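You operate a simulated robot arm through the tools that you are given. There is no shell and no other tool. Be economical: measure what you need, move in short steps, check, and stop when the job is done.

Carry out the task below with a simulated robot arm. There is one attempt and no reset: what you move stays moved.

Task
Put the white cup on the top of the grey cabinet away on the left end of the table. Then close the discs drawer. Then take the green brush labelled "SOY" from the wooden bench top and put it on top of the fine filter there. Do these in the order given.

It is judged by the outcome, as a careful person would: the job done as asked, and still so three seconds after it is handed in. It fails if anything else is knocked over, pushed out of place, dropped, spilled or broken.

Robot
A 6-joint arm with a two-finger gripper on a trunk, on a base that drives. Base frame: it is fixed to the floor where the robot stands at the start and does not move with it; the origin is under the middle of the robot, x ahead of it, y to its left, z up; the surface under the hand at the start is at about z = 0.9. Lengths are in m, angles in degrees, forces in N, time in s.
It reaches about 1.298 m from its shoulder. Its first joint turns from -149.0 to 149.0 degrees. Places, roughly: discs drawer [0.5, 0.1, 0.6]; fine filter [-1.75, -1.5, 1]; green brush [-1.25, -1.25, 0.75]; left end of the table [-1.5, 0.9, 0.9]. Payload 1.57 kg.
Tool frame: the origin (TCP) lies between the finger pads and is the grasp point; the fingertips stand 0.021 m ahead of it; z points along the fingers, y is the line along which they close. The gripper opens to 0.07 m. The gripper's body begins 0.05 m behind the TCP.
Orientation is told as [roll, pitch, yaw] about the base's x, y, z axes, in that order, counted from this pose: with the fingers straight down and closing along the base's y, the tool's x points along the base's -x, its y along +y and its z along -z.

Tools
- The arm moves only by the tool play_rows. Its argument "increments" is a list of rows, each a list of 2 entries, a list of its own where there are three numbers: the shift along the tool's x, y, z in m, then the turn, a rotation vector about the tool's x, y, z in degrees. In form: [[[dx, dy, dz], [wx, wy, wz]], ...]. A call has 1 to 20 rows; each row is the pose to reach, as a shift and turn from the pose commanded when the call began, along the tool's axes at that moment. "hand" is the finger opening in m, from 0 to 0.07, set as the call begins (left out, the last holds). Rows are played at 5 a second. More than 0.05 m and 8.6 degrees between two rows, or a gripper value outside its range, and nothing of the call is played. Where a pose cannot be reached the arm comes as near as it can. A force on the tool above 40 N (or 10 N above the force at the start of the call, whichever is more), or a blocked arm, ends the call early, and 0.2 s more pass. The fingers move at their own pace and stop on an object; they squeeze with about 30 N. The grip force told is the motor's: it shows also when the fingers shut on nothing. Time passes only in rows, and 0.2 s behind the last, so rows that repeat a pose let the fingers close. It gives the time, the measured TCP pose, the force on the tool (base axes), the opening and the grip force at its end, in the units of the frame above (readings bear some noise), with the torque about the TCP (base axes, N m) and any sound that the robot's microphone picked up.
- Cameras (640 x 400 px; columns grow to the right, rows downward): "scene" is now at [0.0167, 0.1507, 1.8709]; the picture's right is [-0.29, -0.96, 0.00], its down [-0.83, 0.25, -0.49] and it looks along [0.47, -0.14, -0.87] (base axes); focal length 253 px, centre (320, 200). "wrist" rides on the gripper at [0.079, 0.004, -0.081] in the tool frame; the picture's right is [-0.05, 1.00, 0.00], its down [-0.67, -0.04, -0.74] and it looks along [-0.74, -0.04, 0.67] (tool axes); focal length 256 px, centre (320, 200). There is no depth. A picture from a camera that has moved, and an enlarged one, comes with that camera's place and axes in the base frame and with its lens.
- grab_frame(camera): a new picture of that camera. The clock stands still meanwhile.
- lift_body(by): slides the trunk up (or, below 0, down) by that many m; the arm and the scene camera ride with it, the base frame stays. It gives what a move gives, with no picture.
- drive_base(legs): drives the robot by 1 to 6 legs, each [ahead, turn to the left] in m and degrees, along the robot's own axes; the way and the turn of a leg run together, so that a leg with both is an arc; at most 1.5 m and 180 degrees a leg. The arm and the cameras ride along, it lands a little off, and it stops where it bumps. It gives what a move gives.
- aim_head(pan, tilt): turns the head with the scene camera to pan (to the left, within 155 degrees either way) and tilt (down, from -29 to 69), counted from straight ahead of the robot. It gives what a move gives.
- inspect(camera, box): a new picture of the part [left, top, right, bottom] of that camera's present view, enlarged. The clock stands still meanwhile.
- job_done(): hands the job in; it is judged then, once.

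Work in short steps. Places have to be worked out from the pictures, the camera data and where the tool is seen: move nearer, look again, correct. Check each grasp and each placing, and mend what went wrong. You have 165 turns and 120 pictures in all, those below and enlarged ones among them. Open the gripper and draw the arm clear of the work before you hand the job in, unless the task says otherwise; then end with one line.

The tools are called as name(argument=value, ...) on one line, values as JSON. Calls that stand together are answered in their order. play_rows: Moves the arm, as the interface text tells. Its arguments: {"type":"object","properties":{"increments":{"type":"array"},"hand":{"type":"number"}},"required":["increments"]} The other tools are called the same way: lift_body (by) slides the trunk up or down; drive_base (legs) drives the base; aim_head (pan, tilt) turns the head that bears the scene camera; grab_frame (camera) takes a picture; inspect (camera, box) takes an enlarged picture of a part of a camera's view; job_done () hands the job in.

At the start:

```text
clock: 0.0
tool_pos: [0.6879, 0.3656, 1.2246]
tcp_rot: [0.0, 0.0, -0.7]
wrist_force: [0.5, -0.2, -1.3]
ft_torque: [0.04, -0.01, 0.0]
gripper_width: 0.07
gripper_force: 0.1
trunk travel left (down, up): [-0.904, 0.066]
robot x, y, heading: [-0.0034, 0.0, 0.1]
head pan, tilt: [-16.6, 60.5]
```

scene: 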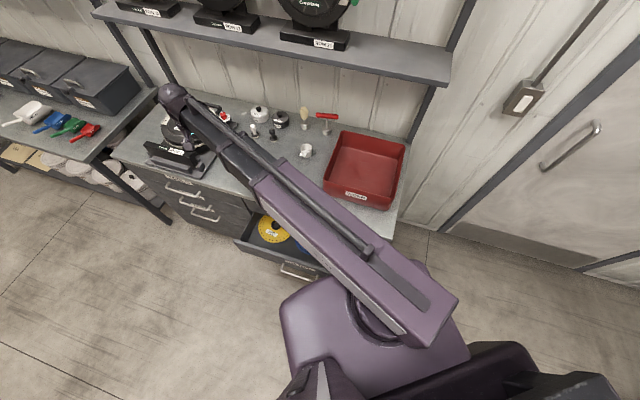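
wrist: 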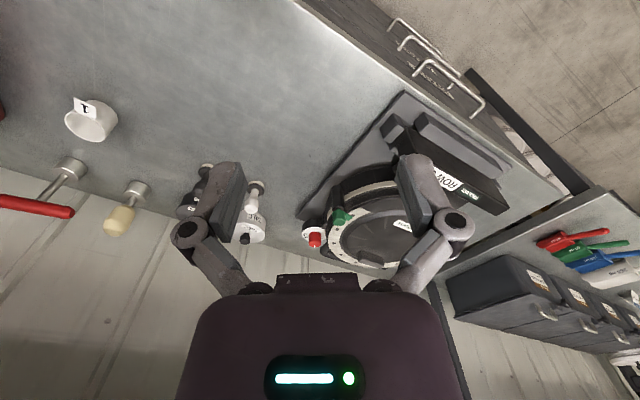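

I'll look more closely at the cup and the drawer with the scene camera.

inspect(camera="scene", box=[100, 70, 420, 290])

inspect(camera="wrist", box=[0, 60, 320, 260])

```text
1.82 times, centred on (260, 180) of scene
camera zoom: at [0.0167, 0.1507, 1.8709], right [-0.29, -0.96, 0.0], down [-0.83, 0.25, -0.49], along [0.47, -0.14, -0.87], focal length 460 px, centre (429, 236)
```

zoom: 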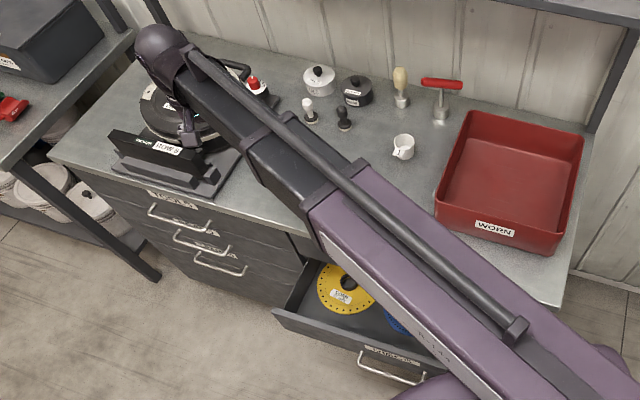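

```text
2.00 times, centred on (160, 160) of wrist
camera zoom: at [0.6073, 0.3704, 1.3029], right [0.06, 1.0, 0.0], down [0.67, -0.04, 0.74], along [0.74, -0.05, -0.67], focal length 512 px, centre (640, 280)
```

zoom: 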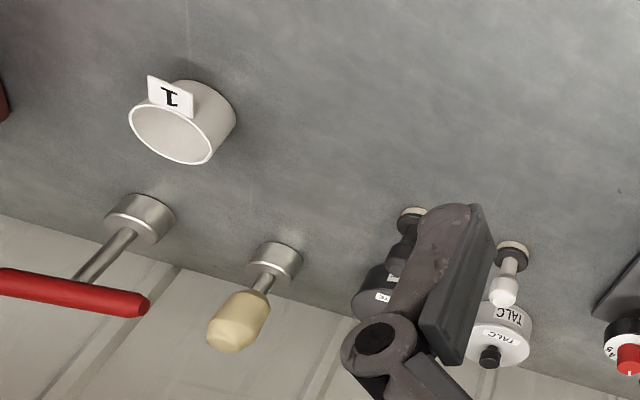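

Next I look behind me to see the table and bench before moving anything.

aim_head(pan=145, tilt=30)

grab_frame(camera="scene")

aim_head(pan=-140, tilt=30)

grab_frame(camera="scene")

```text
clock: 2.5
tool_pos: [0.6877, 0.365, 1.2233]
tcp_rot: [0.0, 0.0, -0.6]
wrist_force: [-0.6, 0.1, -0.3]
ft_torque: [0.0, -0.01, -0.01]
gripper_width: 0.0699
gripper_force: 0.0
trunk travel left (down, up): [-0.904, 0.066]
robot x, y, heading: [-0.0024, 0.0005, -0.0]
head pan, tilt: [145.0, 30.0]
```

```text
115 pictures are left
camera scene: at [-0.1208, 0.2214, 1.9135], right [0.57, 0.82, 0.0], down [0.41, -0.29, -0.87], along [-0.71, 0.5, -0.5], focal length 253 px, centre (320, 200)
```

scene: 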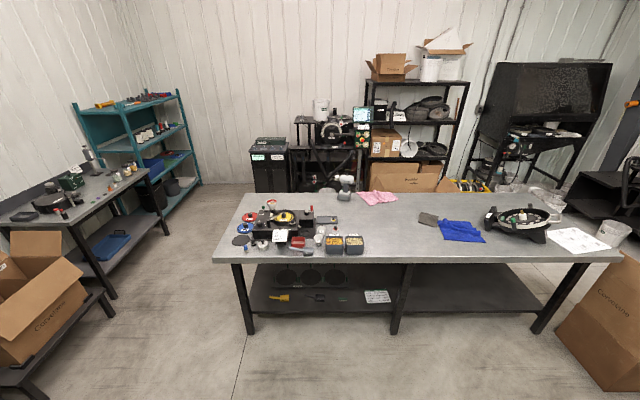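

```text
clock: 6.4
tool_pos: [0.6884, 0.3663, 1.2225]
tcp_rot: [0.0, 0.0, -0.6]
wrist_force: [-0.8, 0.5, 0.9]
ft_torque: [-0.01, 0.04, 0.0]
gripper_width: 0.0699
gripper_force: 0.0
trunk travel left (down, up): [-0.904, 0.066]
robot x, y, heading: [-0.0024, 0.0007, 0.2]
head pan, tilt: [-140.0, 30.0]
```

```text
114 pictures are left
camera scene: at [-0.1159, 0.1113, 1.9135], right [-0.64, 0.77, 0.0], down [0.38, 0.32, -0.87], along [-0.66, -0.56, -0.5], focal length 253 px, centre (320, 200)
```

scene: 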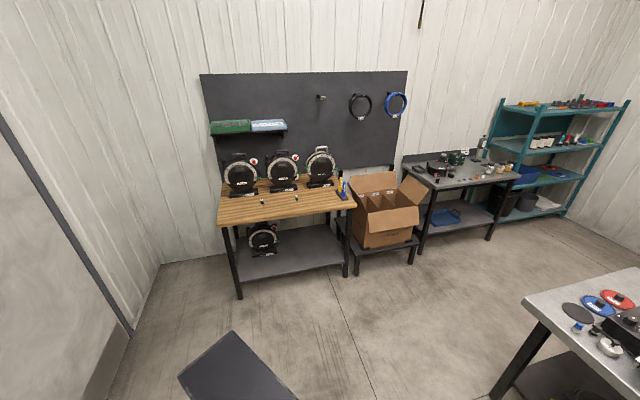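

Zooming on the left end of the table and the wooden bench.

inspect(camera="scene", box=[190, 120, 370, 232])

aim_head(pan=145, tilt=35)

inspect(camera="scene", box=[200, 130, 400, 255])

```text
3.56 times, centred on (280, 176) of scene
camera zoom: at [-0.1159, 0.1113, 1.9135], right [-0.64, 0.77, 0.0], down [0.38, 0.32, -0.87], along [-0.66, -0.56, -0.5], focal length 899 px, centre (462, 285)
```

zoom: 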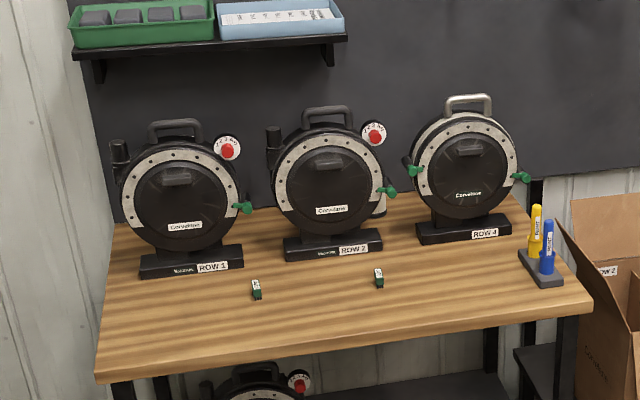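

```text
clock: 10.3
tool_pos: [0.6878, 0.3659, 1.223]
tcp_rot: [0.0, 0.0, -0.6]
wrist_force: [0.1, -0.5, 0.1]
ft_torque: [0.0, 0.01, 0.0]
gripper_width: 0.0699
gripper_force: 0.1
trunk travel left (down, up): [-0.904, 0.066]
robot x, y, heading: [-0.0001, -0.0016, 0.3]
head pan, tilt: [145.0, 35.0]
```

```text
3.20 times, centred on (300, 192) of scene
camera zoom: at [-0.1189, 0.22, 1.9057], right [0.57, 0.82, 0.0], down [0.47, -0.33, -0.82], along [-0.67, 0.47, -0.57], focal length 809 px, centre (384, 224)
```

zoom: 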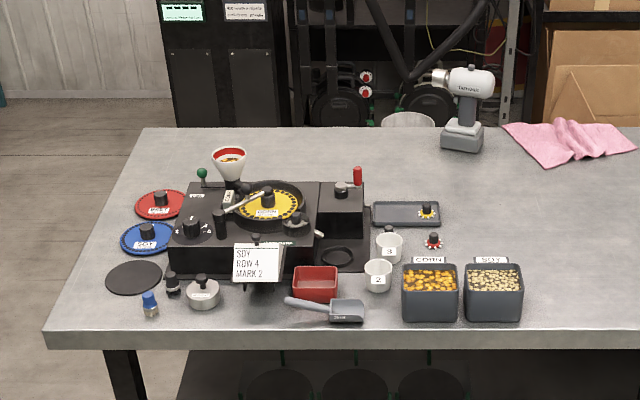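

Cups "2" and "3" already stand at the left end of the table, so cup "1" belongs next to them. I judge the cup on the cabinet at about (0.81, -0.02), rim near z 0.945, so I move the gripper above it and look again.

play_rows(increments=[[[0, -0.045, 0], [0, 0, 0]], [[0, -0.09, 0], [0, 0, 0]], [[0, -0.135, 0], [0, 0, 0]], [[0, -0.18, 0], [0, 0, 0]], [[0, -0.225, 0], [0, 0, 0]], [[0, -0.27, 0], [0, 0, 0]], [[0, -0.315, 0.01], [0, 0, 0]], [[-0.01, -0.35, 0.05], [0, 0, 0]], [[-0.01, -0.385, 0.08], [0, 0, 0]], [[-0.01, -0.385, 0.1], [0, 0, 0]]], hand=0.07)

grab_frame(camera="wrist")

aim_head(pan=-10, tilt=55)

grab_frame(camera="scene")

```text
refused: row 8 steps farther than a row can; nothing moved
```

```text
111 pictures are left
camera wrist: at [0.6073, 0.3705, 1.3029], right [0.06, 1.0, 0.0], down [0.67, -0.04, 0.74], along [0.74, -0.05, -0.67], focal length 256 px, centre (320, 200)
```

wrist: 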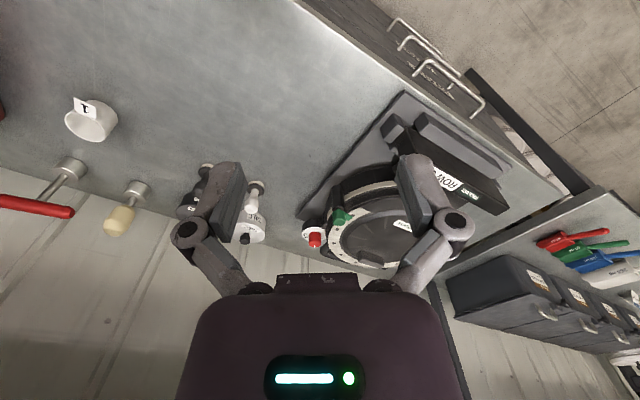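

```text
clock: 12.7
tool_pos: [0.6871, 0.3663, 1.2233]
tcp_rot: [0.0, 0.1, -0.6]
wrist_force: [0.0, 0.7, 0.5]
ft_torque: [-0.01, -0.01, 0.01]
gripper_width: 0.0702
gripper_force: 0.0
trunk travel left (down, up): [-0.904, 0.066]
robot x, y, heading: [0.0001, -0.0014, 0.3]
head pan, tilt: [-10.0, 55.0]
```

```text
110 pictures are left
camera scene: at [0.0243, 0.1571, 1.8775], right [-0.17, -0.99, 0.0], down [-0.81, 0.14, -0.57], along [0.57, -0.1, -0.82], focal length 253 px, centre (320, 200)
```

scene: 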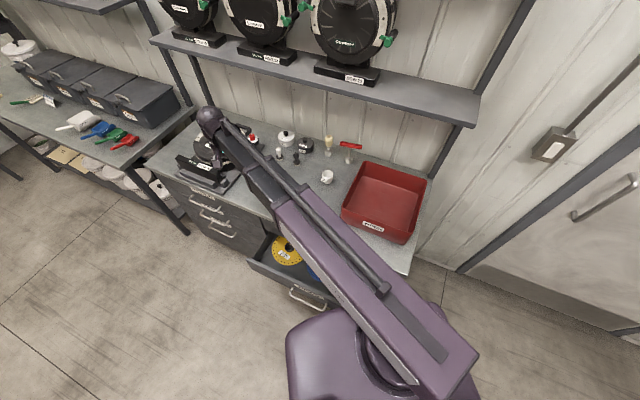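

A row was too long; I repeat with smaller steps.

play_rows(increments=[[[0, -0.045, 0], [0, 0, 0]], [[0, -0.09, 0], [0, 0, 0]], [[0, -0.135, 0], [0, 0, 0]], [[0, -0.18, 0], [0, 0, 0]], [[0, -0.225, 0], [0, 0, 0]], [[0, -0.27, 0], [0, 0, 0]], [[0, -0.315, 0.01], [0, 0, 0]], [[-0.01, -0.35, 0.03], [0, 0, 0]], [[-0.01, -0.385, 0.06], [0, 0, 0]], [[-0.01, -0.385, 0.1], [0, 0, 0]]], hand=0.07)

grab_frame(camera="wrist")

grab_frame(camera="scene")

```text
clock: 14.9
tool_pos: [0.6923, -0.0229, 1.2228]
tcp_rot: [0.0, 0.0, -0.6]
wrist_force: [-0.3, 0.1, 0.4]
ft_torque: [0.0, 0.0, 0.03]
gripper_width: 0.07
gripper_force: 0.1
out of reach, approached as far as the arm can: row 7, 8, 9, 10
trunk travel left (down, up): [-0.904, 0.066]
robot x, y, heading: [-0.0009, 0.0023, -0.0]
head pan, tilt: [-10.0, 55.0]
```

```text
109 pictures are left
camera wrist: at [0.6127, -0.0175, 1.3028], right [0.06, 1.0, 0.0], down [0.67, -0.04, 0.74], along [0.74, -0.05, -0.67], focal length 256 px, centre (320, 200)
```

wrist: 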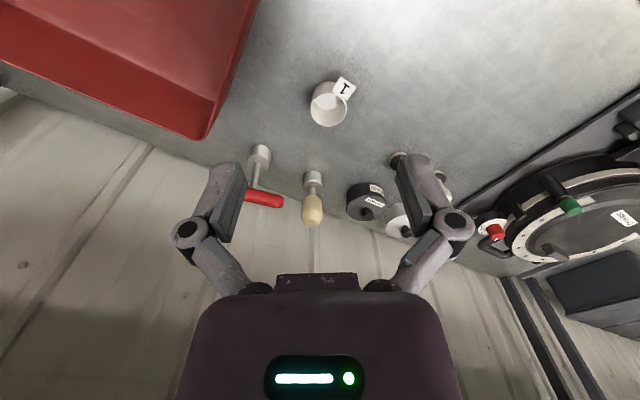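

```text
108 pictures are left
camera scene: at [0.0247, 0.1579, 1.8774], right [-0.17, -0.98, 0.0], down [-0.81, 0.14, -0.57], along [0.56, -0.1, -0.82], focal length 253 px, centre (320, 200)
```

scene: 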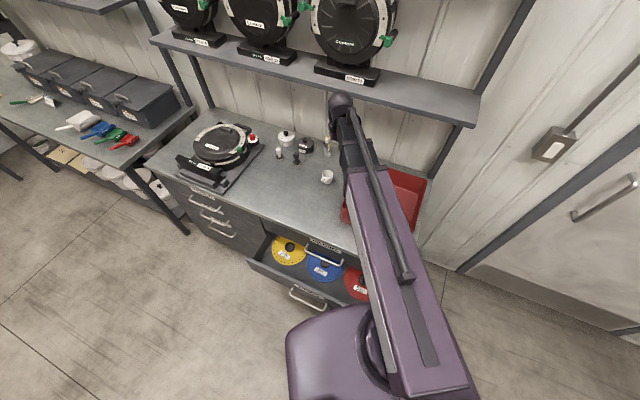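

The arm cannot go lower at this trunk height, so I lower the trunk. The cup's handle points toward (-x, +y), so I also turn the gripper 45° to grip across it.

lift_body(by=-0.2)

play_rows(increments=[[[-0.015, 0, 0], [0, 0, 8]], [[-0.03, 0, 0], [0, 0, 16]], [[-0.045, 0, 0], [0, 0, 24]], [[-0.06, 0, 0], [0, 0, 32]], [[-0.075, 0, 0], [0, 0, 40]], [[-0.09, 0, 0], [0, 0, 45]], [[-0.11, 0, 0], [0, 0, 45]]])

grab_frame(camera="wrist")

inspect(camera="scene", box=[200, 80, 440, 230])

```text
clock: 17.1
tool_pos: [0.6926, -0.0227, 1.0242]
tcp_rot: [0.0, 0.0, -0.6]
wrist_force: [0.4, 0.6, 1.4]
ft_torque: [0.01, 0.0, -0.03]
gripper_width: 0.0702
gripper_force: 0.0
trunk travel left (down, up): [-0.704, 0.266]
robot x, y, heading: [-0.0033, -0.001, -0.0]
head pan, tilt: [-10.0, 55.0]
```

```text
clock: 18.7
tool_pos: [0.8053, -0.0246, 1.0233]
tcp_rot: [0.0, 0.0, -45.7]
wrist_force: [0.7, 0.0, -0.2]
ft_torque: [-0.02, -0.02, -0.04]
gripper_width: 0.0703
gripper_force: 0.1
trunk travel left (down, up): [-0.704, 0.266]
robot x, y, heading: [0.0013, -0.0009, 0.1]
head pan, tilt: [-10.0, 55.0]
```

```text
107 pictures are left
camera wrist: at [0.7508, 0.0359, 1.1027], right [0.75, 0.66, 0.0], down [0.44, -0.5, 0.74], along [0.49, -0.56, -0.67], focal length 256 px, centre (320, 200)
```

wrist: 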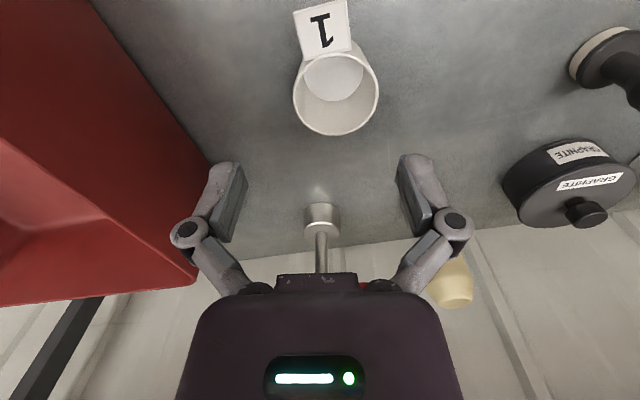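

```text
2.67 times, centred on (320, 155) of scene
camera zoom: at [0.0248, 0.157, 1.6775], right [-0.17, -0.98, 0.0], down [-0.81, 0.14, -0.57], along [0.56, -0.1, -0.82], focal length 674 px, centre (320, 320)
```

zoom: 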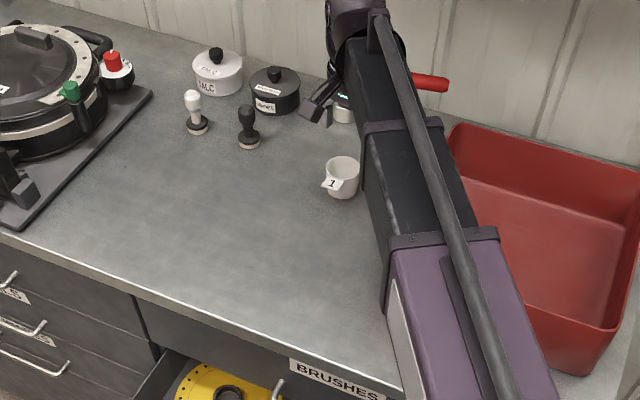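

The cup is empty, and both cameras put its rim centre at about (0.808, -0.016). I go down in two stages, stopping halfway to check.

play_rows(increments=[[[0.004, 0.008, 0.01], [0, 0, 0]], [[0.004, 0.008, 0.03], [0, 0, 0]], [[0.004, 0.008, 0.04], [0, 0, 0]]])

grab_frame(camera="wrist")

```text
clock: 19.5
tool_pos: [0.8056, -0.0164, 1.0234]
tcp_rot: [0.0, 0.0, -45.6]
wrist_force: [0.7, -0.2, -0.2]
ft_torque: [-0.04, 0.02, -0.02]
gripper_width: 0.0701
gripper_force: 0.1
out of reach, approached as far as the arm can: row 1, 2, 3
trunk travel left (down, up): [-0.704, 0.266]
robot x, y, heading: [0.0023, -0.0001, 0.0]
head pan, tilt: [-10.0, 55.0]
```

```text
105 pictures are left
camera wrist: at [0.753, 0.0444, 1.1029], right [0.75, 0.66, 0.0], down [0.44, -0.5, 0.74], along [0.49, -0.56, -0.67], focal length 256 px, centre (320, 200)
```

wrist: 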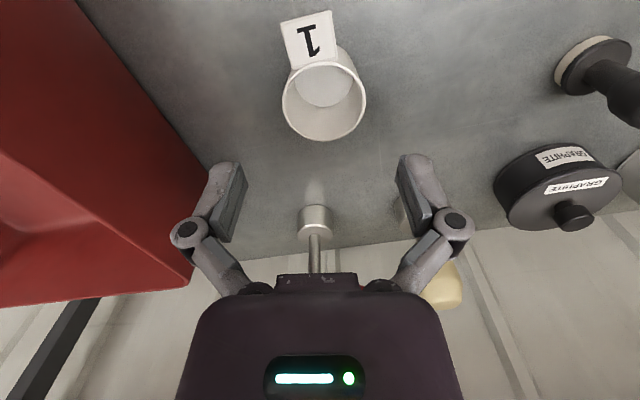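

The arm is at a joint limit downward, so I use the trunk for the descent. The cup is now centred between the fingers.

lift_body(by=-0.045)

grab_frame(camera="wrist")

```text
clock: 20.4
tool_pos: [0.8063, -0.0155, 0.9782]
tcp_rot: [0.0, 0.0, -45.6]
wrist_force: [0.5, -0.3, 0.2]
ft_torque: [0.01, 0.01, 0.01]
gripper_width: 0.07
gripper_force: 0.0
trunk travel left (down, up): [-0.659, 0.311]
robot x, y, heading: [0.0017, -0.0002, 0.1]
head pan, tilt: [-10.0, 55.0]
```

```text
104 pictures are left
camera wrist: at [0.7528, 0.0443, 1.058], right [0.75, 0.66, 0.0], down [0.44, -0.5, 0.74], along [0.49, -0.56, -0.67], focal length 256 px, centre (320, 200)
```

wrist: 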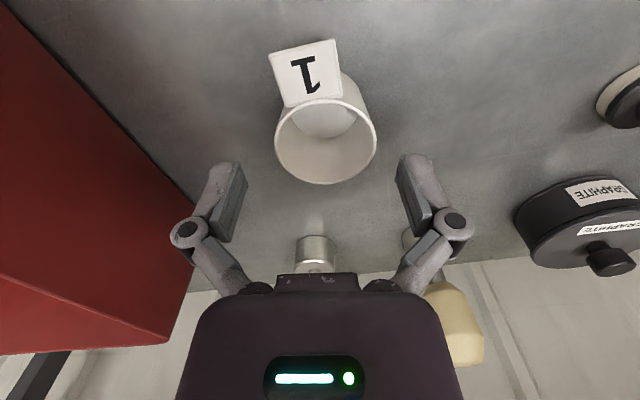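

Still centred on (0.808, -0.014). I lower the rest of the way and close.

lift_body(by=-0.046)

play_rows(increments=[[[0, 0, 0], [0, 0, 0]], [[0, 0, 0], [0, 0, 0]], [[0, 0, 0], [0, 0, 0]], [[0, 0, 0], [0, 0, 0]]], hand=0.0)

grab_frame(camera="wrist")

```text
clock: 21.2
tool_pos: [0.8052, -0.0157, 0.9315]
tcp_rot: [0.1, 0.0, -45.6]
wrist_force: [-0.5, 0.3, 0.2]
ft_torque: [-0.02, 0.01, 0.04]
gripper_width: 0.07
gripper_force: 0.0
trunk travel left (down, up): [-0.613, 0.357]
robot x, y, heading: [-0.0022, 0.0009, -0.2]
head pan, tilt: [-10.0, 55.0]
```

```text
clock: 22.2
tool_pos: [0.8057, -0.0157, 0.9328]
tcp_rot: [-0.1, 0.0, -45.7]
wrist_force: [2.5, 0.3, 9.8]
ft_torque: [0.02, -0.09, -0.02]
gripper_width: 0.0508
gripper_force: 30.3
trunk travel left (down, up): [-0.613, 0.357]
robot x, y, heading: [-0.0024, 0.0031, -0.1]
head pan, tilt: [-10.0, 55.0]
```

```text
103 pictures are left
camera wrist: at [0.7525, 0.0444, 1.0124], right [0.75, 0.66, 0.0], down [0.44, -0.5, 0.75], along [0.49, -0.56, -0.67], focal length 256 px, centre (320, 200)
```

wrist: 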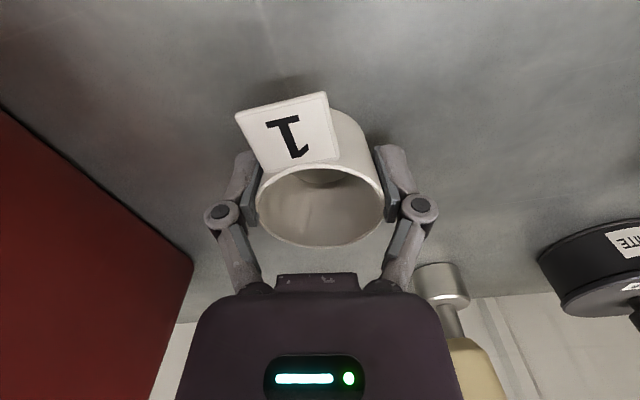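

The cup is gripped (opening 0.051, 30 N). I lift it with the trunk.

lift_body(by=0.32)

grab_frame(camera="wrist")

grab_frame(camera="scene")

```text
clock: 25.4
tool_pos: [0.8053, -0.0155, 1.2519]
tcp_rot: [0.0, 0.0, -45.6]
wrist_force: [-0.6, 0.9, -0.6]
ft_torque: [0.04, 0.02, 0.02]
gripper_width: 0.0506
gripper_force: 29.7
trunk travel left (down, up): [-0.933, 0.037]
robot x, y, heading: [0.0001, -0.004, 0.0]
head pan, tilt: [-10.0, 55.0]
```

```text
102 pictures are left
camera wrist: at [0.753, 0.0444, 1.3318], right [0.75, 0.66, 0.0], down [0.44, -0.5, 0.74], along [0.49, -0.56, -0.67], focal length 256 px, centre (320, 200)
```

wrist: 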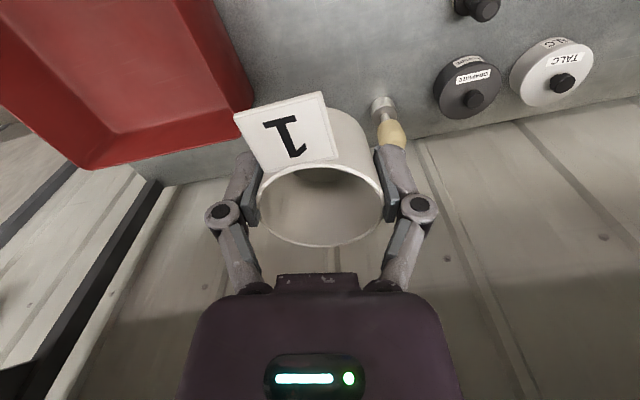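

```text
101 pictures are left
camera scene: at [0.0245, 0.1571, 1.9064], right [-0.17, -0.98, 0.0], down [-0.81, 0.14, -0.57], along [0.56, -0.1, -0.82], focal length 253 px, centre (320, 200)
```

scene: 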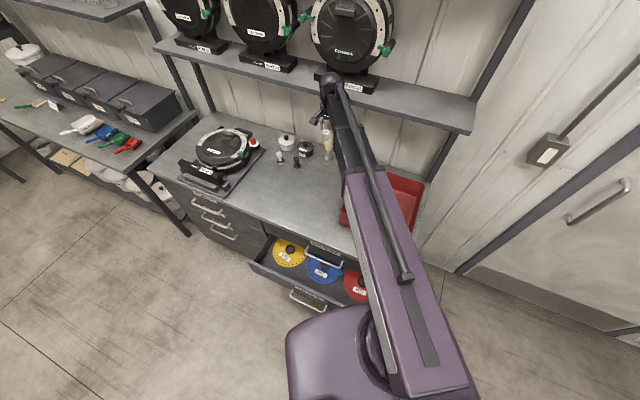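

Cup held. I draw the arm back from the shelf before driving.

play_rows(increments=[[[0.03, -0.03, 0], [0, 0, 0]], [[0.06, -0.06, 0], [0, 0, 0]], [[0.09, -0.09, 0], [0, 0, 0]], [[0.12, -0.12, 0], [0, 0, 0]]])

aim_head(pan=0, tilt=45)

drive_base(legs=[[-0.35, 0], [0, 113], [0.35, 0], [0, 34]])

grab_frame(camera="scene")

```text
clock: 26.4
tool_pos: [0.6359, -0.0129, 1.2519]
tcp_rot: [0.0, 0.0, -45.6]
wrist_force: [-0.1, -0.3, 0.0]
ft_torque: [0.01, -0.04, 0.01]
gripper_width: 0.05
gripper_force: 30.0
trunk travel left (down, up): [-0.933, 0.037]
robot x, y, heading: [0.0036, 0.0001, 0.2]
head pan, tilt: [-10.0, 55.0]
```

```text
clock: 27.1
tool_pos: [0.6368, -0.0122, 1.2521]
tcp_rot: [0.0, -0.1, -45.6]
wrist_force: [0.1, -0.1, -0.2]
ft_torque: [0.01, -0.01, 0.0]
gripper_width: 0.0503
gripper_force: 30.0
trunk travel left (down, up): [-0.933, 0.037]
robot x, y, heading: [-0.0005, -0.0043, 0.1]
head pan, tilt: [0.0, 45.0]
```

```text
clock: 41.6
tool_pos: [-1.0329, 0.6604, 1.2528]
tcp_rot: [0.0, -0.1, 102.7]
wrist_force: [0.9, 0.0, -0.1]
ft_torque: [-0.05, 0.03, -0.04]
gripper_width: 0.0498
gripper_force: 29.6
trunk travel left (down, up): [-0.933, 0.037]
robot x, y, heading: [-0.5202, 0.2787, 147.7]
head pan, tilt: [0.0, 45.0]
```

```text
100 pictures are left
camera scene: at [-0.6402, 0.1561, 1.92], right [0.54, 0.84, 0.0], down [0.6, -0.38, -0.71], along [-0.6, 0.38, -0.71], focal length 253 px, centre (320, 200)
```

scene: 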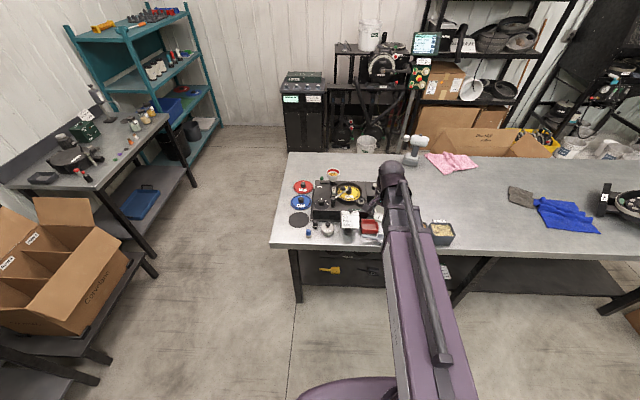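

Positioned facing the table. I zoom in on the left end, then look with the wrist camera.

inspect(camera="scene", box=[265, 145, 465, 270])

grab_frame(camera="wrist")

```text
3.20 times, centred on (365, 208) of scene
camera zoom: at [-0.6402, 0.1561, 1.92], right [0.54, 0.84, 0.0], down [0.6, -0.38, -0.71], along [-0.6, 0.38, -0.71], focal length 809 px, centre (176, 176)
```

zoom: 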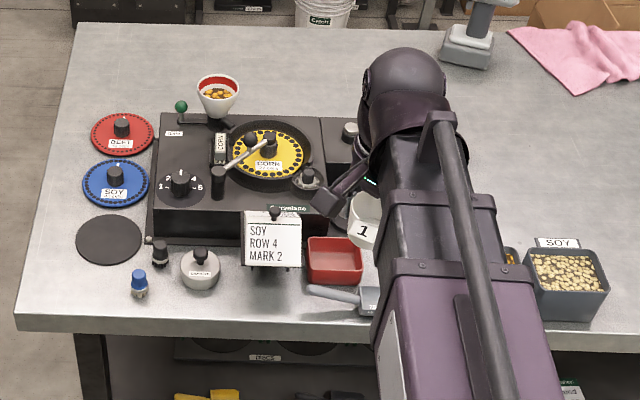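

```text
98 pictures are left
camera wrist: at [-1.019, 0.5819, 1.3325], right [-0.99, -0.17, 0.0], down [-0.11, 0.66, 0.75], along [-0.13, 0.73, -0.67], focal length 256 px, centre (320, 200)
```

wrist: 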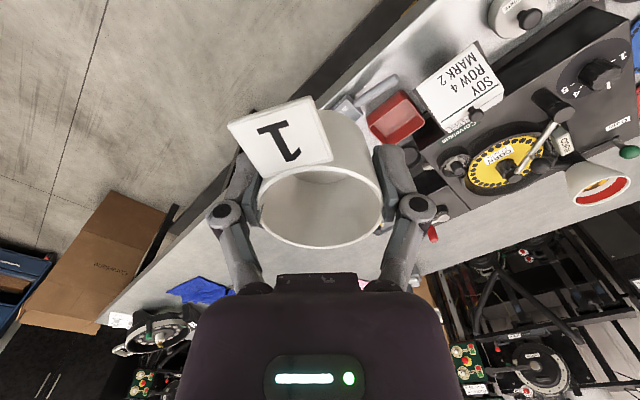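

The left-front part is visible, but the arm hides the cups. I swing the cup over toward the table's front-left corner, at safe height, and look again.

play_rows(increments=[[[0.0137, 0.045, 0], [0, 0, 0]], [[0.0274, 0.09, 0], [0, 0, 0]], [[0.041, 0.135, 0], [0, 0, 0]], [[0.0548, 0.18, 0], [0, 0, 0]], [[0.0685, 0.225, 0], [0, 0, 0]], [[0.082, 0.27, 0], [0, 0, 0]], [[0.096, 0.315, 0], [0, 0, 0]], [[0.11, 0.36, 0], [0, 0, 0]], [[0.123, 0.4, 0], [0, 0, 0]]])

inspect(camera="scene", box=[265, 145, 465, 270])

grab_frame(camera="wrist")

```text
clock: 43.6
tool_pos: [-1.3945, 0.4489, 1.2514]
tcp_rot: [-0.1, 0.0, 102.8]
wrist_force: [0.4, -0.4, 0.1]
ft_torque: [0.0, -0.02, 0.01]
gripper_width: 0.0501
gripper_force: 29.7
trunk travel left (down, up): [-0.933, 0.037]
robot x, y, heading: [-0.5198, 0.2825, 147.7]
head pan, tilt: [0.0, 45.0]
```

```text
3.20 times, centred on (365, 208) of scene
camera zoom: at [-0.6428, 0.1565, 1.9198], right [0.54, 0.84, 0.0], down [0.6, -0.38, -0.71], along [-0.6, 0.38, -0.71], focal length 809 px, centre (176, 176)
```

zoom: 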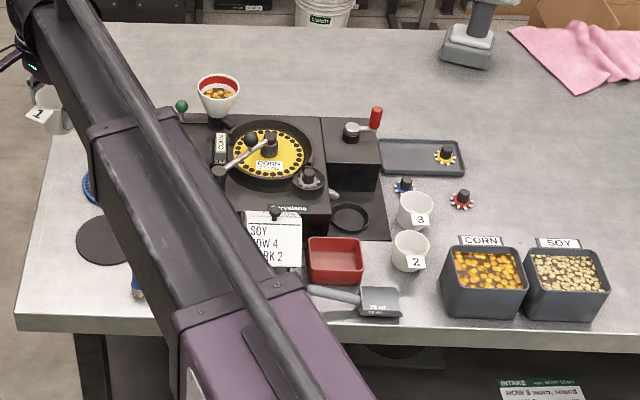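

```text
96 pictures are left
camera wrist: at [-1.382, 0.3713, 1.3314], right [-0.99, -0.17, 0.0], down [-0.11, 0.66, 0.75], along [-0.13, 0.73, -0.67], focal length 256 px, centre (320, 200)
```

wrist: 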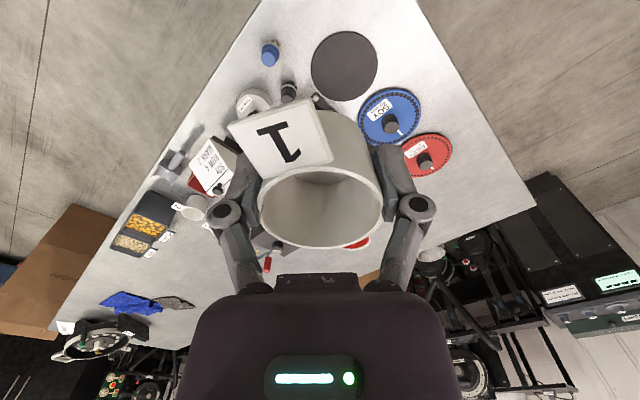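

I choose the free patch of the front-left corner, (-1.369, 0.455), clear of the dark disc and the blue knob. I shift there and lower by the trunk most of the way.

play_rows(increments=[[[0, -0.026, 0], [0, 0, 0]], [[0, -0.026, 0], [0, 0, 0]]])

lift_body(by=-0.22)

grab_frame(camera="wrist")

grab_frame(camera="scene")

```text
clock: 44.2
tool_pos: [-1.3692, 0.4568, 1.2514]
tcp_rot: [0.0, 0.0, 102.8]
wrist_force: [0.4, 0.1, 0.2]
ft_torque: [0.02, -0.02, 0.03]
gripper_width: 0.0496
gripper_force: 29.8
trunk travel left (down, up): [-0.933, 0.037]
robot x, y, heading: [-0.5187, 0.2837, 147.5]
head pan, tilt: [0.0, 45.0]
```

```text
clock: 46.5
tool_pos: [-1.3693, 0.4567, 1.032]
tcp_rot: [-0.1, 0.0, 102.8]
wrist_force: [-0.3, 0.4, 0.3]
ft_torque: [-0.01, 0.05, 0.02]
gripper_width: 0.0495
gripper_force: 29.8
trunk travel left (down, up): [-0.713, 0.257]
robot x, y, heading: [-0.5181, 0.2799, 147.8]
head pan, tilt: [0.0, 45.0]
```

```text
95 pictures are left
camera wrist: at [-1.3563, 0.3786, 1.1119], right [-0.99, -0.17, 0.0], down [-0.11, 0.66, 0.74], along [-0.13, 0.73, -0.67], focal length 256 px, centre (320, 200)
```

wrist: 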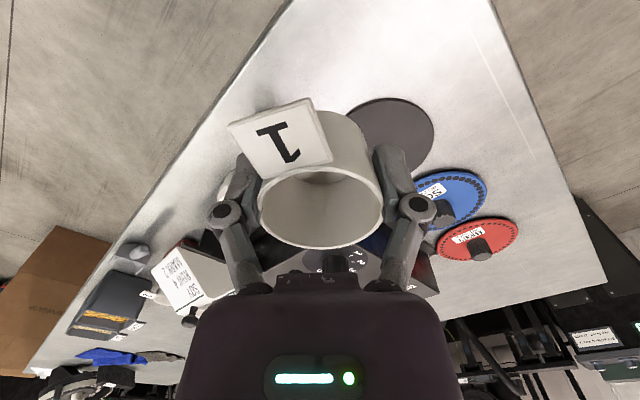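

```text
94 pictures are left
camera scene: at [-0.6416, 0.1573, 1.6999], right [0.54, 0.84, 0.0], down [0.6, -0.38, -0.71], along [-0.6, 0.38, -0.71], focal length 253 px, centre (320, 200)
```

scene: 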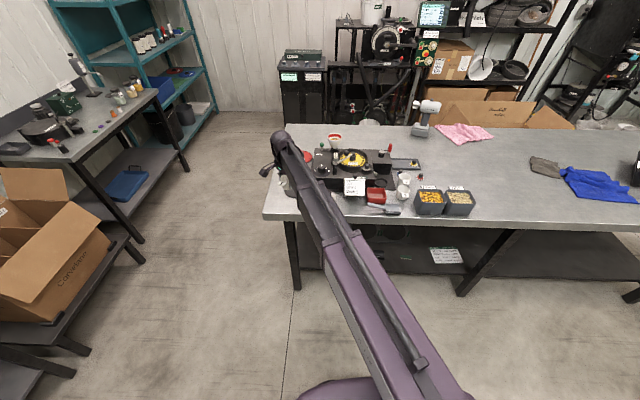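

Clear of the disc, knob and edge. I lower further with the trunk, then in small steps until contact.

lift_body(by=-0.085)

play_rows(increments=[[[0, 0, 0.003], [0, 0, 0]], [[0, 0, 0.006], [0, 0, 0]]])

grab_frame(camera="wrist")

```text
clock: 47.7
tool_pos: [-1.369, 0.4563, 0.9464]
tcp_rot: [0.1, 0.1, 102.7]
wrist_force: [-0.8, -0.6, -0.4]
ft_torque: [-0.01, -0.01, 0.01]
gripper_width: 0.0496
gripper_force: 30.2
trunk travel left (down, up): [-0.628, 0.342]
robot x, y, heading: [-0.5204, 0.2805, 147.9]
head pan, tilt: [0.0, 45.0]
```

```text
clock: 48.3
tool_pos: [-1.3697, 0.4555, 0.9479]
tcp_rot: [0.0, -0.1, 102.8]
wrist_force: [1.1, 0.1, -0.9]
ft_torque: [-0.01, 0.02, -0.02]
gripper_width: 0.0497
gripper_force: 30.2
out of reach, approached as far as the arm can: row 2
trunk travel left (down, up): [-0.628, 0.342]
robot x, y, heading: [-0.5196, 0.2828, 147.6]
head pan, tilt: [0.0, 45.0]
```

```text
93 pictures are left
camera wrist: at [-1.3564, 0.3785, 1.0269], right [-0.99, -0.17, 0.0], down [-0.11, 0.66, 0.74], along [-0.13, 0.73, -0.67], focal length 256 px, centre (320, 200)
```

wrist: 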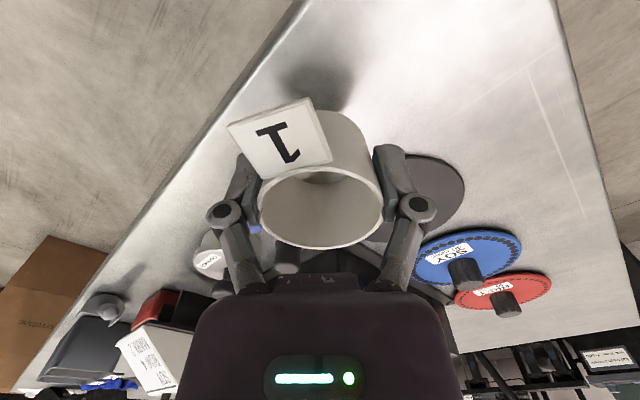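

Not yet touching. Small trunk steps down while watching the force.

lift_body(by=-0.01)

lift_body(by=-0.005)

```text
clock: 48.9
tool_pos: [-1.3685, 0.4569, 0.9364]
tcp_rot: [0.0, 0.0, 102.7]
wrist_force: [-0.6, 0.6, -0.6]
ft_torque: [-0.01, 0.0, 0.0]
gripper_width: 0.0499
gripper_force: 30.1
trunk travel left (down, up): [-0.618, 0.352]
robot x, y, heading: [-0.5209, 0.2817, 147.5]
head pan, tilt: [0.0, 45.0]
```

```text
clock: 49.4
tool_pos: [-1.3697, 0.456, 0.9322]
tcp_rot: [-0.1, 0.1, 102.8]
wrist_force: [-0.8, 0.2, -0.8]
ft_torque: [-0.04, -0.02, -0.01]
gripper_width: 0.0498
gripper_force: 30.0
trunk travel left (down, up): [-0.613, 0.357]
robot x, y, heading: [-0.5172, 0.2826, 147.5]
head pan, tilt: [0.0, 45.0]
```

lift_body(by=-0.004)

grab_frame(camera="wrist")

```text
clock: 50.0
tool_pos: [-1.3689, 0.4568, 0.9278]
tcp_rot: [0.1, 0.0, 102.8]
wrist_force: [0.2, -0.1, 0.6]
ft_torque: [-0.02, -0.01, 0.0]
gripper_width: 0.0497
gripper_force: 30.5
trunk travel left (down, up): [-0.609, 0.361]
robot x, y, heading: [-0.5163, 0.2799, 147.6]
head pan, tilt: [0.0, 45.0]
```

```text
92 pictures are left
camera wrist: at [-1.3563, 0.3786, 1.0079], right [-0.99, -0.17, 0.0], down [-0.11, 0.66, 0.74], along [-0.13, 0.73, -0.67], focal length 256 px, centre (320, 200)
```

wrist: 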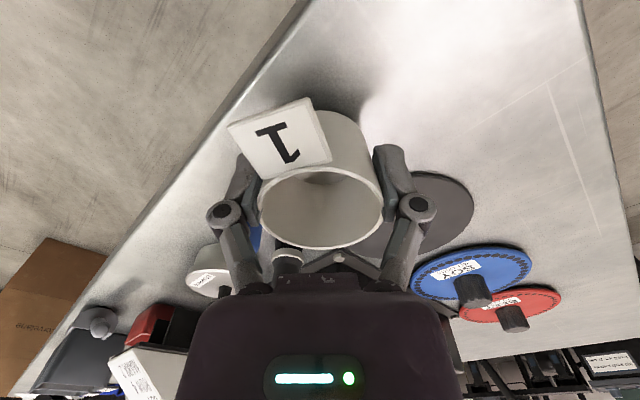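

lift_body(by=-0.005)

lift_body(by=-0.004)

grab_frame(camera="wrist")

```text
clock: 50.5
tool_pos: [-1.3698, 0.4581, 0.9227]
tcp_rot: [0.0, 0.0, 102.7]
wrist_force: [0.2, -0.9, 0.6]
ft_torque: [-0.02, 0.03, -0.05]
gripper_width: 0.0494
gripper_force: 30.3
trunk travel left (down, up): [-0.604, 0.366]
robot x, y, heading: [-0.5218, 0.2788, 147.7]
head pan, tilt: [0.0, 45.0]
```

```text
clock: 51.0
tool_pos: [-1.3701, 0.4573, 0.9181]
tcp_rot: [0.0, 0.0, 102.8]
wrist_force: [0.9, -0.2, -0.7]
ft_torque: [0.01, 0.01, 0.05]
gripper_width: 0.0495
gripper_force: 30.1
trunk travel left (down, up): [-0.6, 0.37]
robot x, y, heading: [-0.5217, 0.2791, 147.7]
head pan, tilt: [0.0, 45.0]
```

```text
91 pictures are left
camera wrist: at [-1.3563, 0.3786, 0.9989], right [-0.99, -0.17, 0.0], down [-0.11, 0.66, 0.74], along [-0.13, 0.73, -0.67], focal length 256 px, centre (320, 200)
```

wrist: 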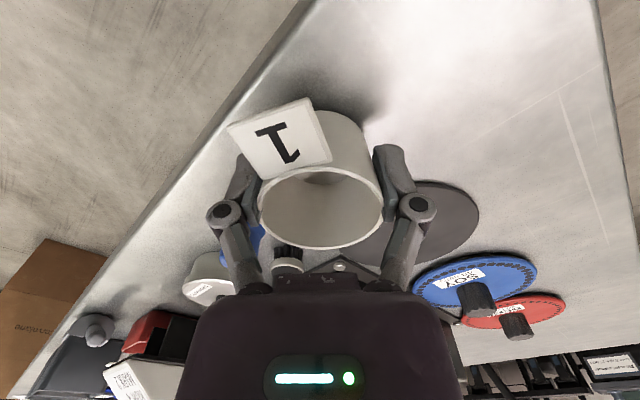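

lift_body(by=-0.004)

lift_body(by=-0.004)

inspect(camera="scene", box=[250, 140, 330, 240])

```text
clock: 51.5
tool_pos: [-1.3691, 0.4576, 0.9156]
tcp_rot: [0.0, 0.0, 102.8]
wrist_force: [0.3, -0.3, -1.1]
ft_torque: [0.02, -0.01, 0.04]
gripper_width: 0.0498
gripper_force: 30.2
trunk travel left (down, up): [-0.596, 0.374]
robot x, y, heading: [-0.5202, 0.2854, 147.7]
head pan, tilt: [0.0, 45.0]
```

```text
clock: 52.1
tool_pos: [-1.3685, 0.4556, 0.9124]
tcp_rot: [0.1, 0.0, 102.9]
wrist_force: [-5.2, 0.2, 15.2]
ft_torque: [0.06, 0.04, -0.02]
gripper_width: 0.0498
gripper_force: 29.8
trunk travel left (down, up): [-0.592, 0.378]
robot x, y, heading: [-0.5186, 0.2817, 148.0]
head pan, tilt: [0.0, 45.0]
```

```text
4.00 times, centred on (290, 190) of scene
camera zoom: at [-0.6404, 0.1569, 1.5792], right [0.54, 0.84, 0.0], down [0.6, -0.38, -0.71], along [-0.6, 0.38, -0.71], focal length 1012 px, centre (440, 240)
```

zoom: 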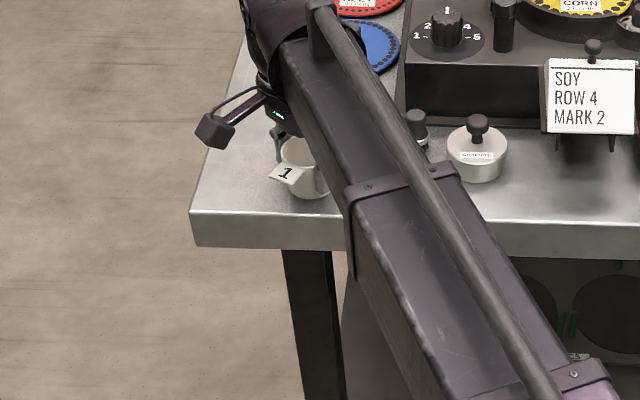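

Contact with the table (15 N). I open the fingers and then rise with the trunk.

play_rows(increments=[[[0, 0, 0], [0, 0, 0]], [[0, 0, 0], [0, 0, 0]], [[0, 0, 0], [0, 0, 0]]], hand=0.068)

grab_frame(camera="wrist")

```text
clock: 52.9
tool_pos: [-1.3698, 0.4559, 0.9119]
tcp_rot: [0.0, 0.0, 102.8]
wrist_force: [0.3, -0.3, 0.1]
ft_torque: [0.0, -0.02, -0.02]
gripper_width: 0.0682
gripper_force: 0.0
trunk travel left (down, up): [-0.592, 0.378]
robot x, y, heading: [-0.5188, 0.2832, 147.5]
head pan, tilt: [0.0, 45.0]
```

```text
89 pictures are left
camera wrist: at [-1.3563, 0.3786, 0.9908], right [-0.99, -0.17, 0.0], down [-0.11, 0.66, 0.74], along [-0.13, 0.73, -0.67], focal length 256 px, centre (320, 200)
```

wrist: 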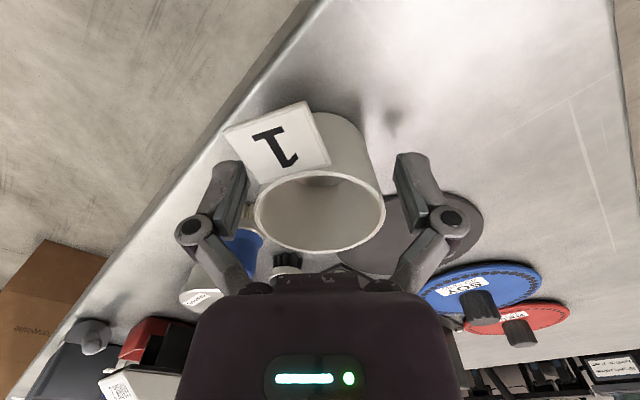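

Fingers are free of the cup. Rising and checking.

lift_body(by=0.3)

grab_frame(camera="wrist")

```text
clock: 55.9
tool_pos: [-1.3704, 0.457, 1.2103]
tcp_rot: [0.0, 0.0, 102.7]
wrist_force: [0.2, 0.2, -0.8]
ft_torque: [0.0, -0.02, 0.01]
gripper_width: 0.068
gripper_force: 0.1
trunk travel left (down, up): [-0.892, 0.078]
robot x, y, heading: [-0.5205, 0.2821, 147.7]
head pan, tilt: [0.0, 45.0]
```

```text
88 pictures are left
camera wrist: at [-1.3564, 0.3785, 1.2908], right [-0.99, -0.17, 0.0], down [-0.11, 0.66, 0.74], along [-0.13, 0.73, -0.67], focal length 256 px, centre (320, 200)
```

wrist: 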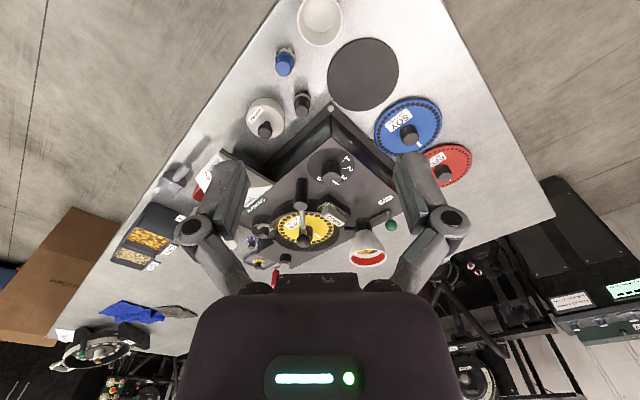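

Cup 1 stands upright and stable on the left end. I raise the arm, bring it back to centre, and drive back to face the cabinet.

lift_body(by=0.06)

play_rows(increments=[[[-0.0137, -0.045, 0], [0, 0, 0]], [[-0.0274, -0.09, 0], [0, 0, 0]], [[-0.041, -0.135, 0], [0, 0, 0]], [[-0.0548, -0.18, 0], [0, 0, 0]], [[-0.0685, -0.225, 0], [0, 0, 0]], [[-0.082, -0.27, 0], [0, 0, 0]], [[-0.096, -0.315, 0], [0, 0, 0]], [[-0.11, -0.36, 0], [0, 0, 0]]], hand=0.0)

inspect(camera="scene", box=[265, 145, 465, 270])

drive_base(legs=[[0, -147.7]])

grab_frame(camera="scene")

```text
clock: 56.9
tool_pos: [-1.3688, 0.4563, 1.2708]
tcp_rot: [0.0, -0.1, 102.7]
wrist_force: [-0.6, 0.1, 0.5]
ft_torque: [0.0, -0.01, -0.01]
gripper_width: 0.0679
gripper_force: 0.0
trunk travel left (down, up): [-0.952, 0.018]
robot x, y, heading: [-0.5187, 0.2814, 147.6]
head pan, tilt: [0.0, 45.0]
```

```text
clock: 58.7
tool_pos: [-1.0417, 0.6452, 1.2726]
tcp_rot: [0.1, 0.0, 102.9]
wrist_force: [0.7, 0.2, 0.0]
ft_torque: [0.0, -0.02, 0.0]
gripper_width: 0.0
gripper_force: 28.4
trunk travel left (down, up): [-0.952, 0.018]
robot x, y, heading: [-0.518, 0.2784, 147.7]
head pan, tilt: [0.0, 45.0]
```

```text
3.20 times, centred on (365, 208) of scene
camera zoom: at [-0.6402, 0.1577, 1.939], right [0.54, 0.84, 0.0], down [0.6, -0.38, -0.71], along [-0.6, 0.38, -0.71], focal length 809 px, centre (176, 176)
```

zoom: 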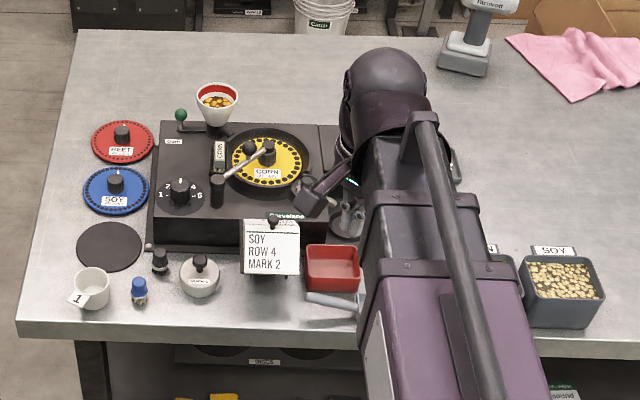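

```text
clock: 68.1
tool_pos: [0.1181, 0.2826, 1.2702]
tcp_rot: [0.0, -0.1, -42.3]
wrist_force: [-0.1, -0.2, -0.6]
ft_torque: [0.01, 0.01, 0.0]
gripper_width: 0.0
gripper_force: 28.6
trunk travel left (down, up): [-0.952, 0.018]
robot x, y, heading: [-0.5156, 0.2359, 2.9]
head pan, tilt: [0.0, 45.0]
```

```text
86 pictures are left
camera scene: at [-0.4909, 0.4078, 1.939], right [0.05, -1.0, 0.0], down [-0.71, -0.03, -0.71], along [0.71, 0.03, -0.71], focal length 253 px, centre (320, 200)
```

scene: 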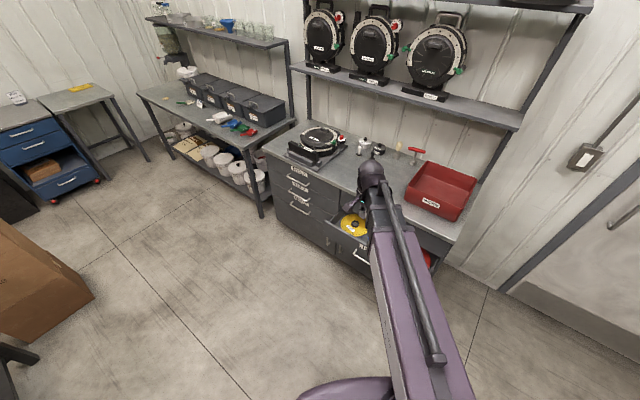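

The cup is where it should be. The cabinet front turns out to face along (-0.82, 0.57), so I line the base up square with the drawer (heading about -34.5°).

drive_base(legs=[[0, 52.6], [0.42, 0], [0, -90]])

aim_head(pan=0, tilt=60)

grab_frame(camera="scene")

grab_frame(camera="wrist")

```text
clock: 80.3
tool_pos: [0.2543, 0.2351, 1.2716]
tcp_rot: [0.0, 0.0, -79.6]
wrist_force: [-0.2, -0.3, 0.3]
ft_torque: [-0.01, 0.0, -0.01]
gripper_width: 0.0001
gripper_force: 28.3
trunk travel left (down, up): [-0.952, 0.018]
robot x, y, heading: [-0.2949, 0.5606, -34.4]
head pan, tilt: [0.0, 45.0]
```

```text
clock: 81.1
tool_pos: [0.2565, 0.2345, 1.2715]
tcp_rot: [0.0, 0.0, -79.7]
wrist_force: [-0.7, 1.2, 0.5]
ft_torque: [-0.01, -0.01, 0.02]
gripper_width: 0.0
gripper_force: 28.5
trunk travel left (down, up): [-0.952, 0.018]
robot x, y, heading: [-0.2911, 0.5602, -34.2]
head pan, tilt: [0.0, 60.0]
```

```text
85 pictures are left
camera scene: at [-0.181, 0.6897, 1.9195], right [-0.56, -0.83, 0.0], down [-0.71, 0.49, -0.5], along [0.41, -0.28, -0.87], focal length 253 px, centre (320, 200)
```

scene: 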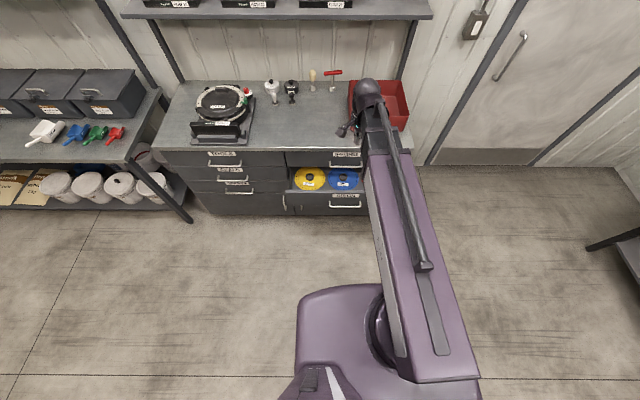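

```text
84 pictures are left
camera wrist: at [0.2446, 0.3132, 1.351], right [0.99, 0.13, 0.0], down [0.09, -0.66, 0.74], along [0.1, -0.74, -0.67], focal length 256 px, centre (320, 200)
```

wrist: 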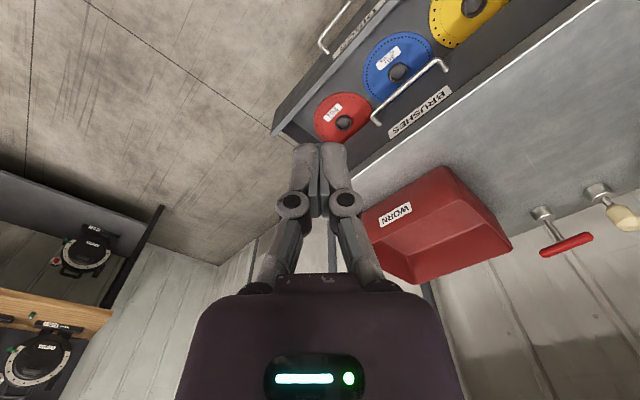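

Now square to the cabinet. Zooming on the open drawer.

inspect(camera="scene", box=[260, 130, 420, 230])

inspect(camera="wrist", box=[260, 0, 520, 162])

```text
4.00 times, centred on (340, 180) of scene
camera zoom: at [-0.181, 0.6897, 1.9195], right [-0.56, -0.83, 0.0], down [-0.71, 0.49, -0.5], along [0.41, -0.28, -0.87], focal length 1012 px, centre (240, 280)
```

zoom: 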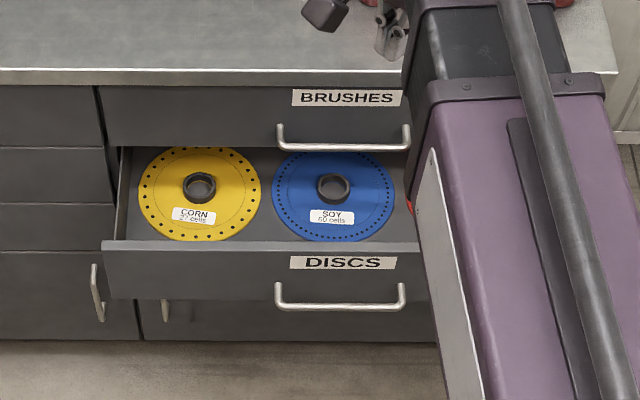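

```text
2.46 times, centred on (390, 81) of wrist
camera zoom: at [0.2446, 0.3132, 1.351], right [0.99, 0.13, 0.0], down [0.09, -0.66, 0.74], along [0.1, -0.74, -0.67], focal length 630 px, centre (148, 493)
```

zoom: 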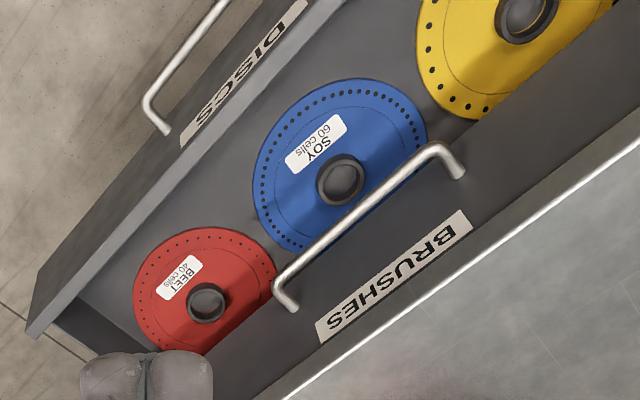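

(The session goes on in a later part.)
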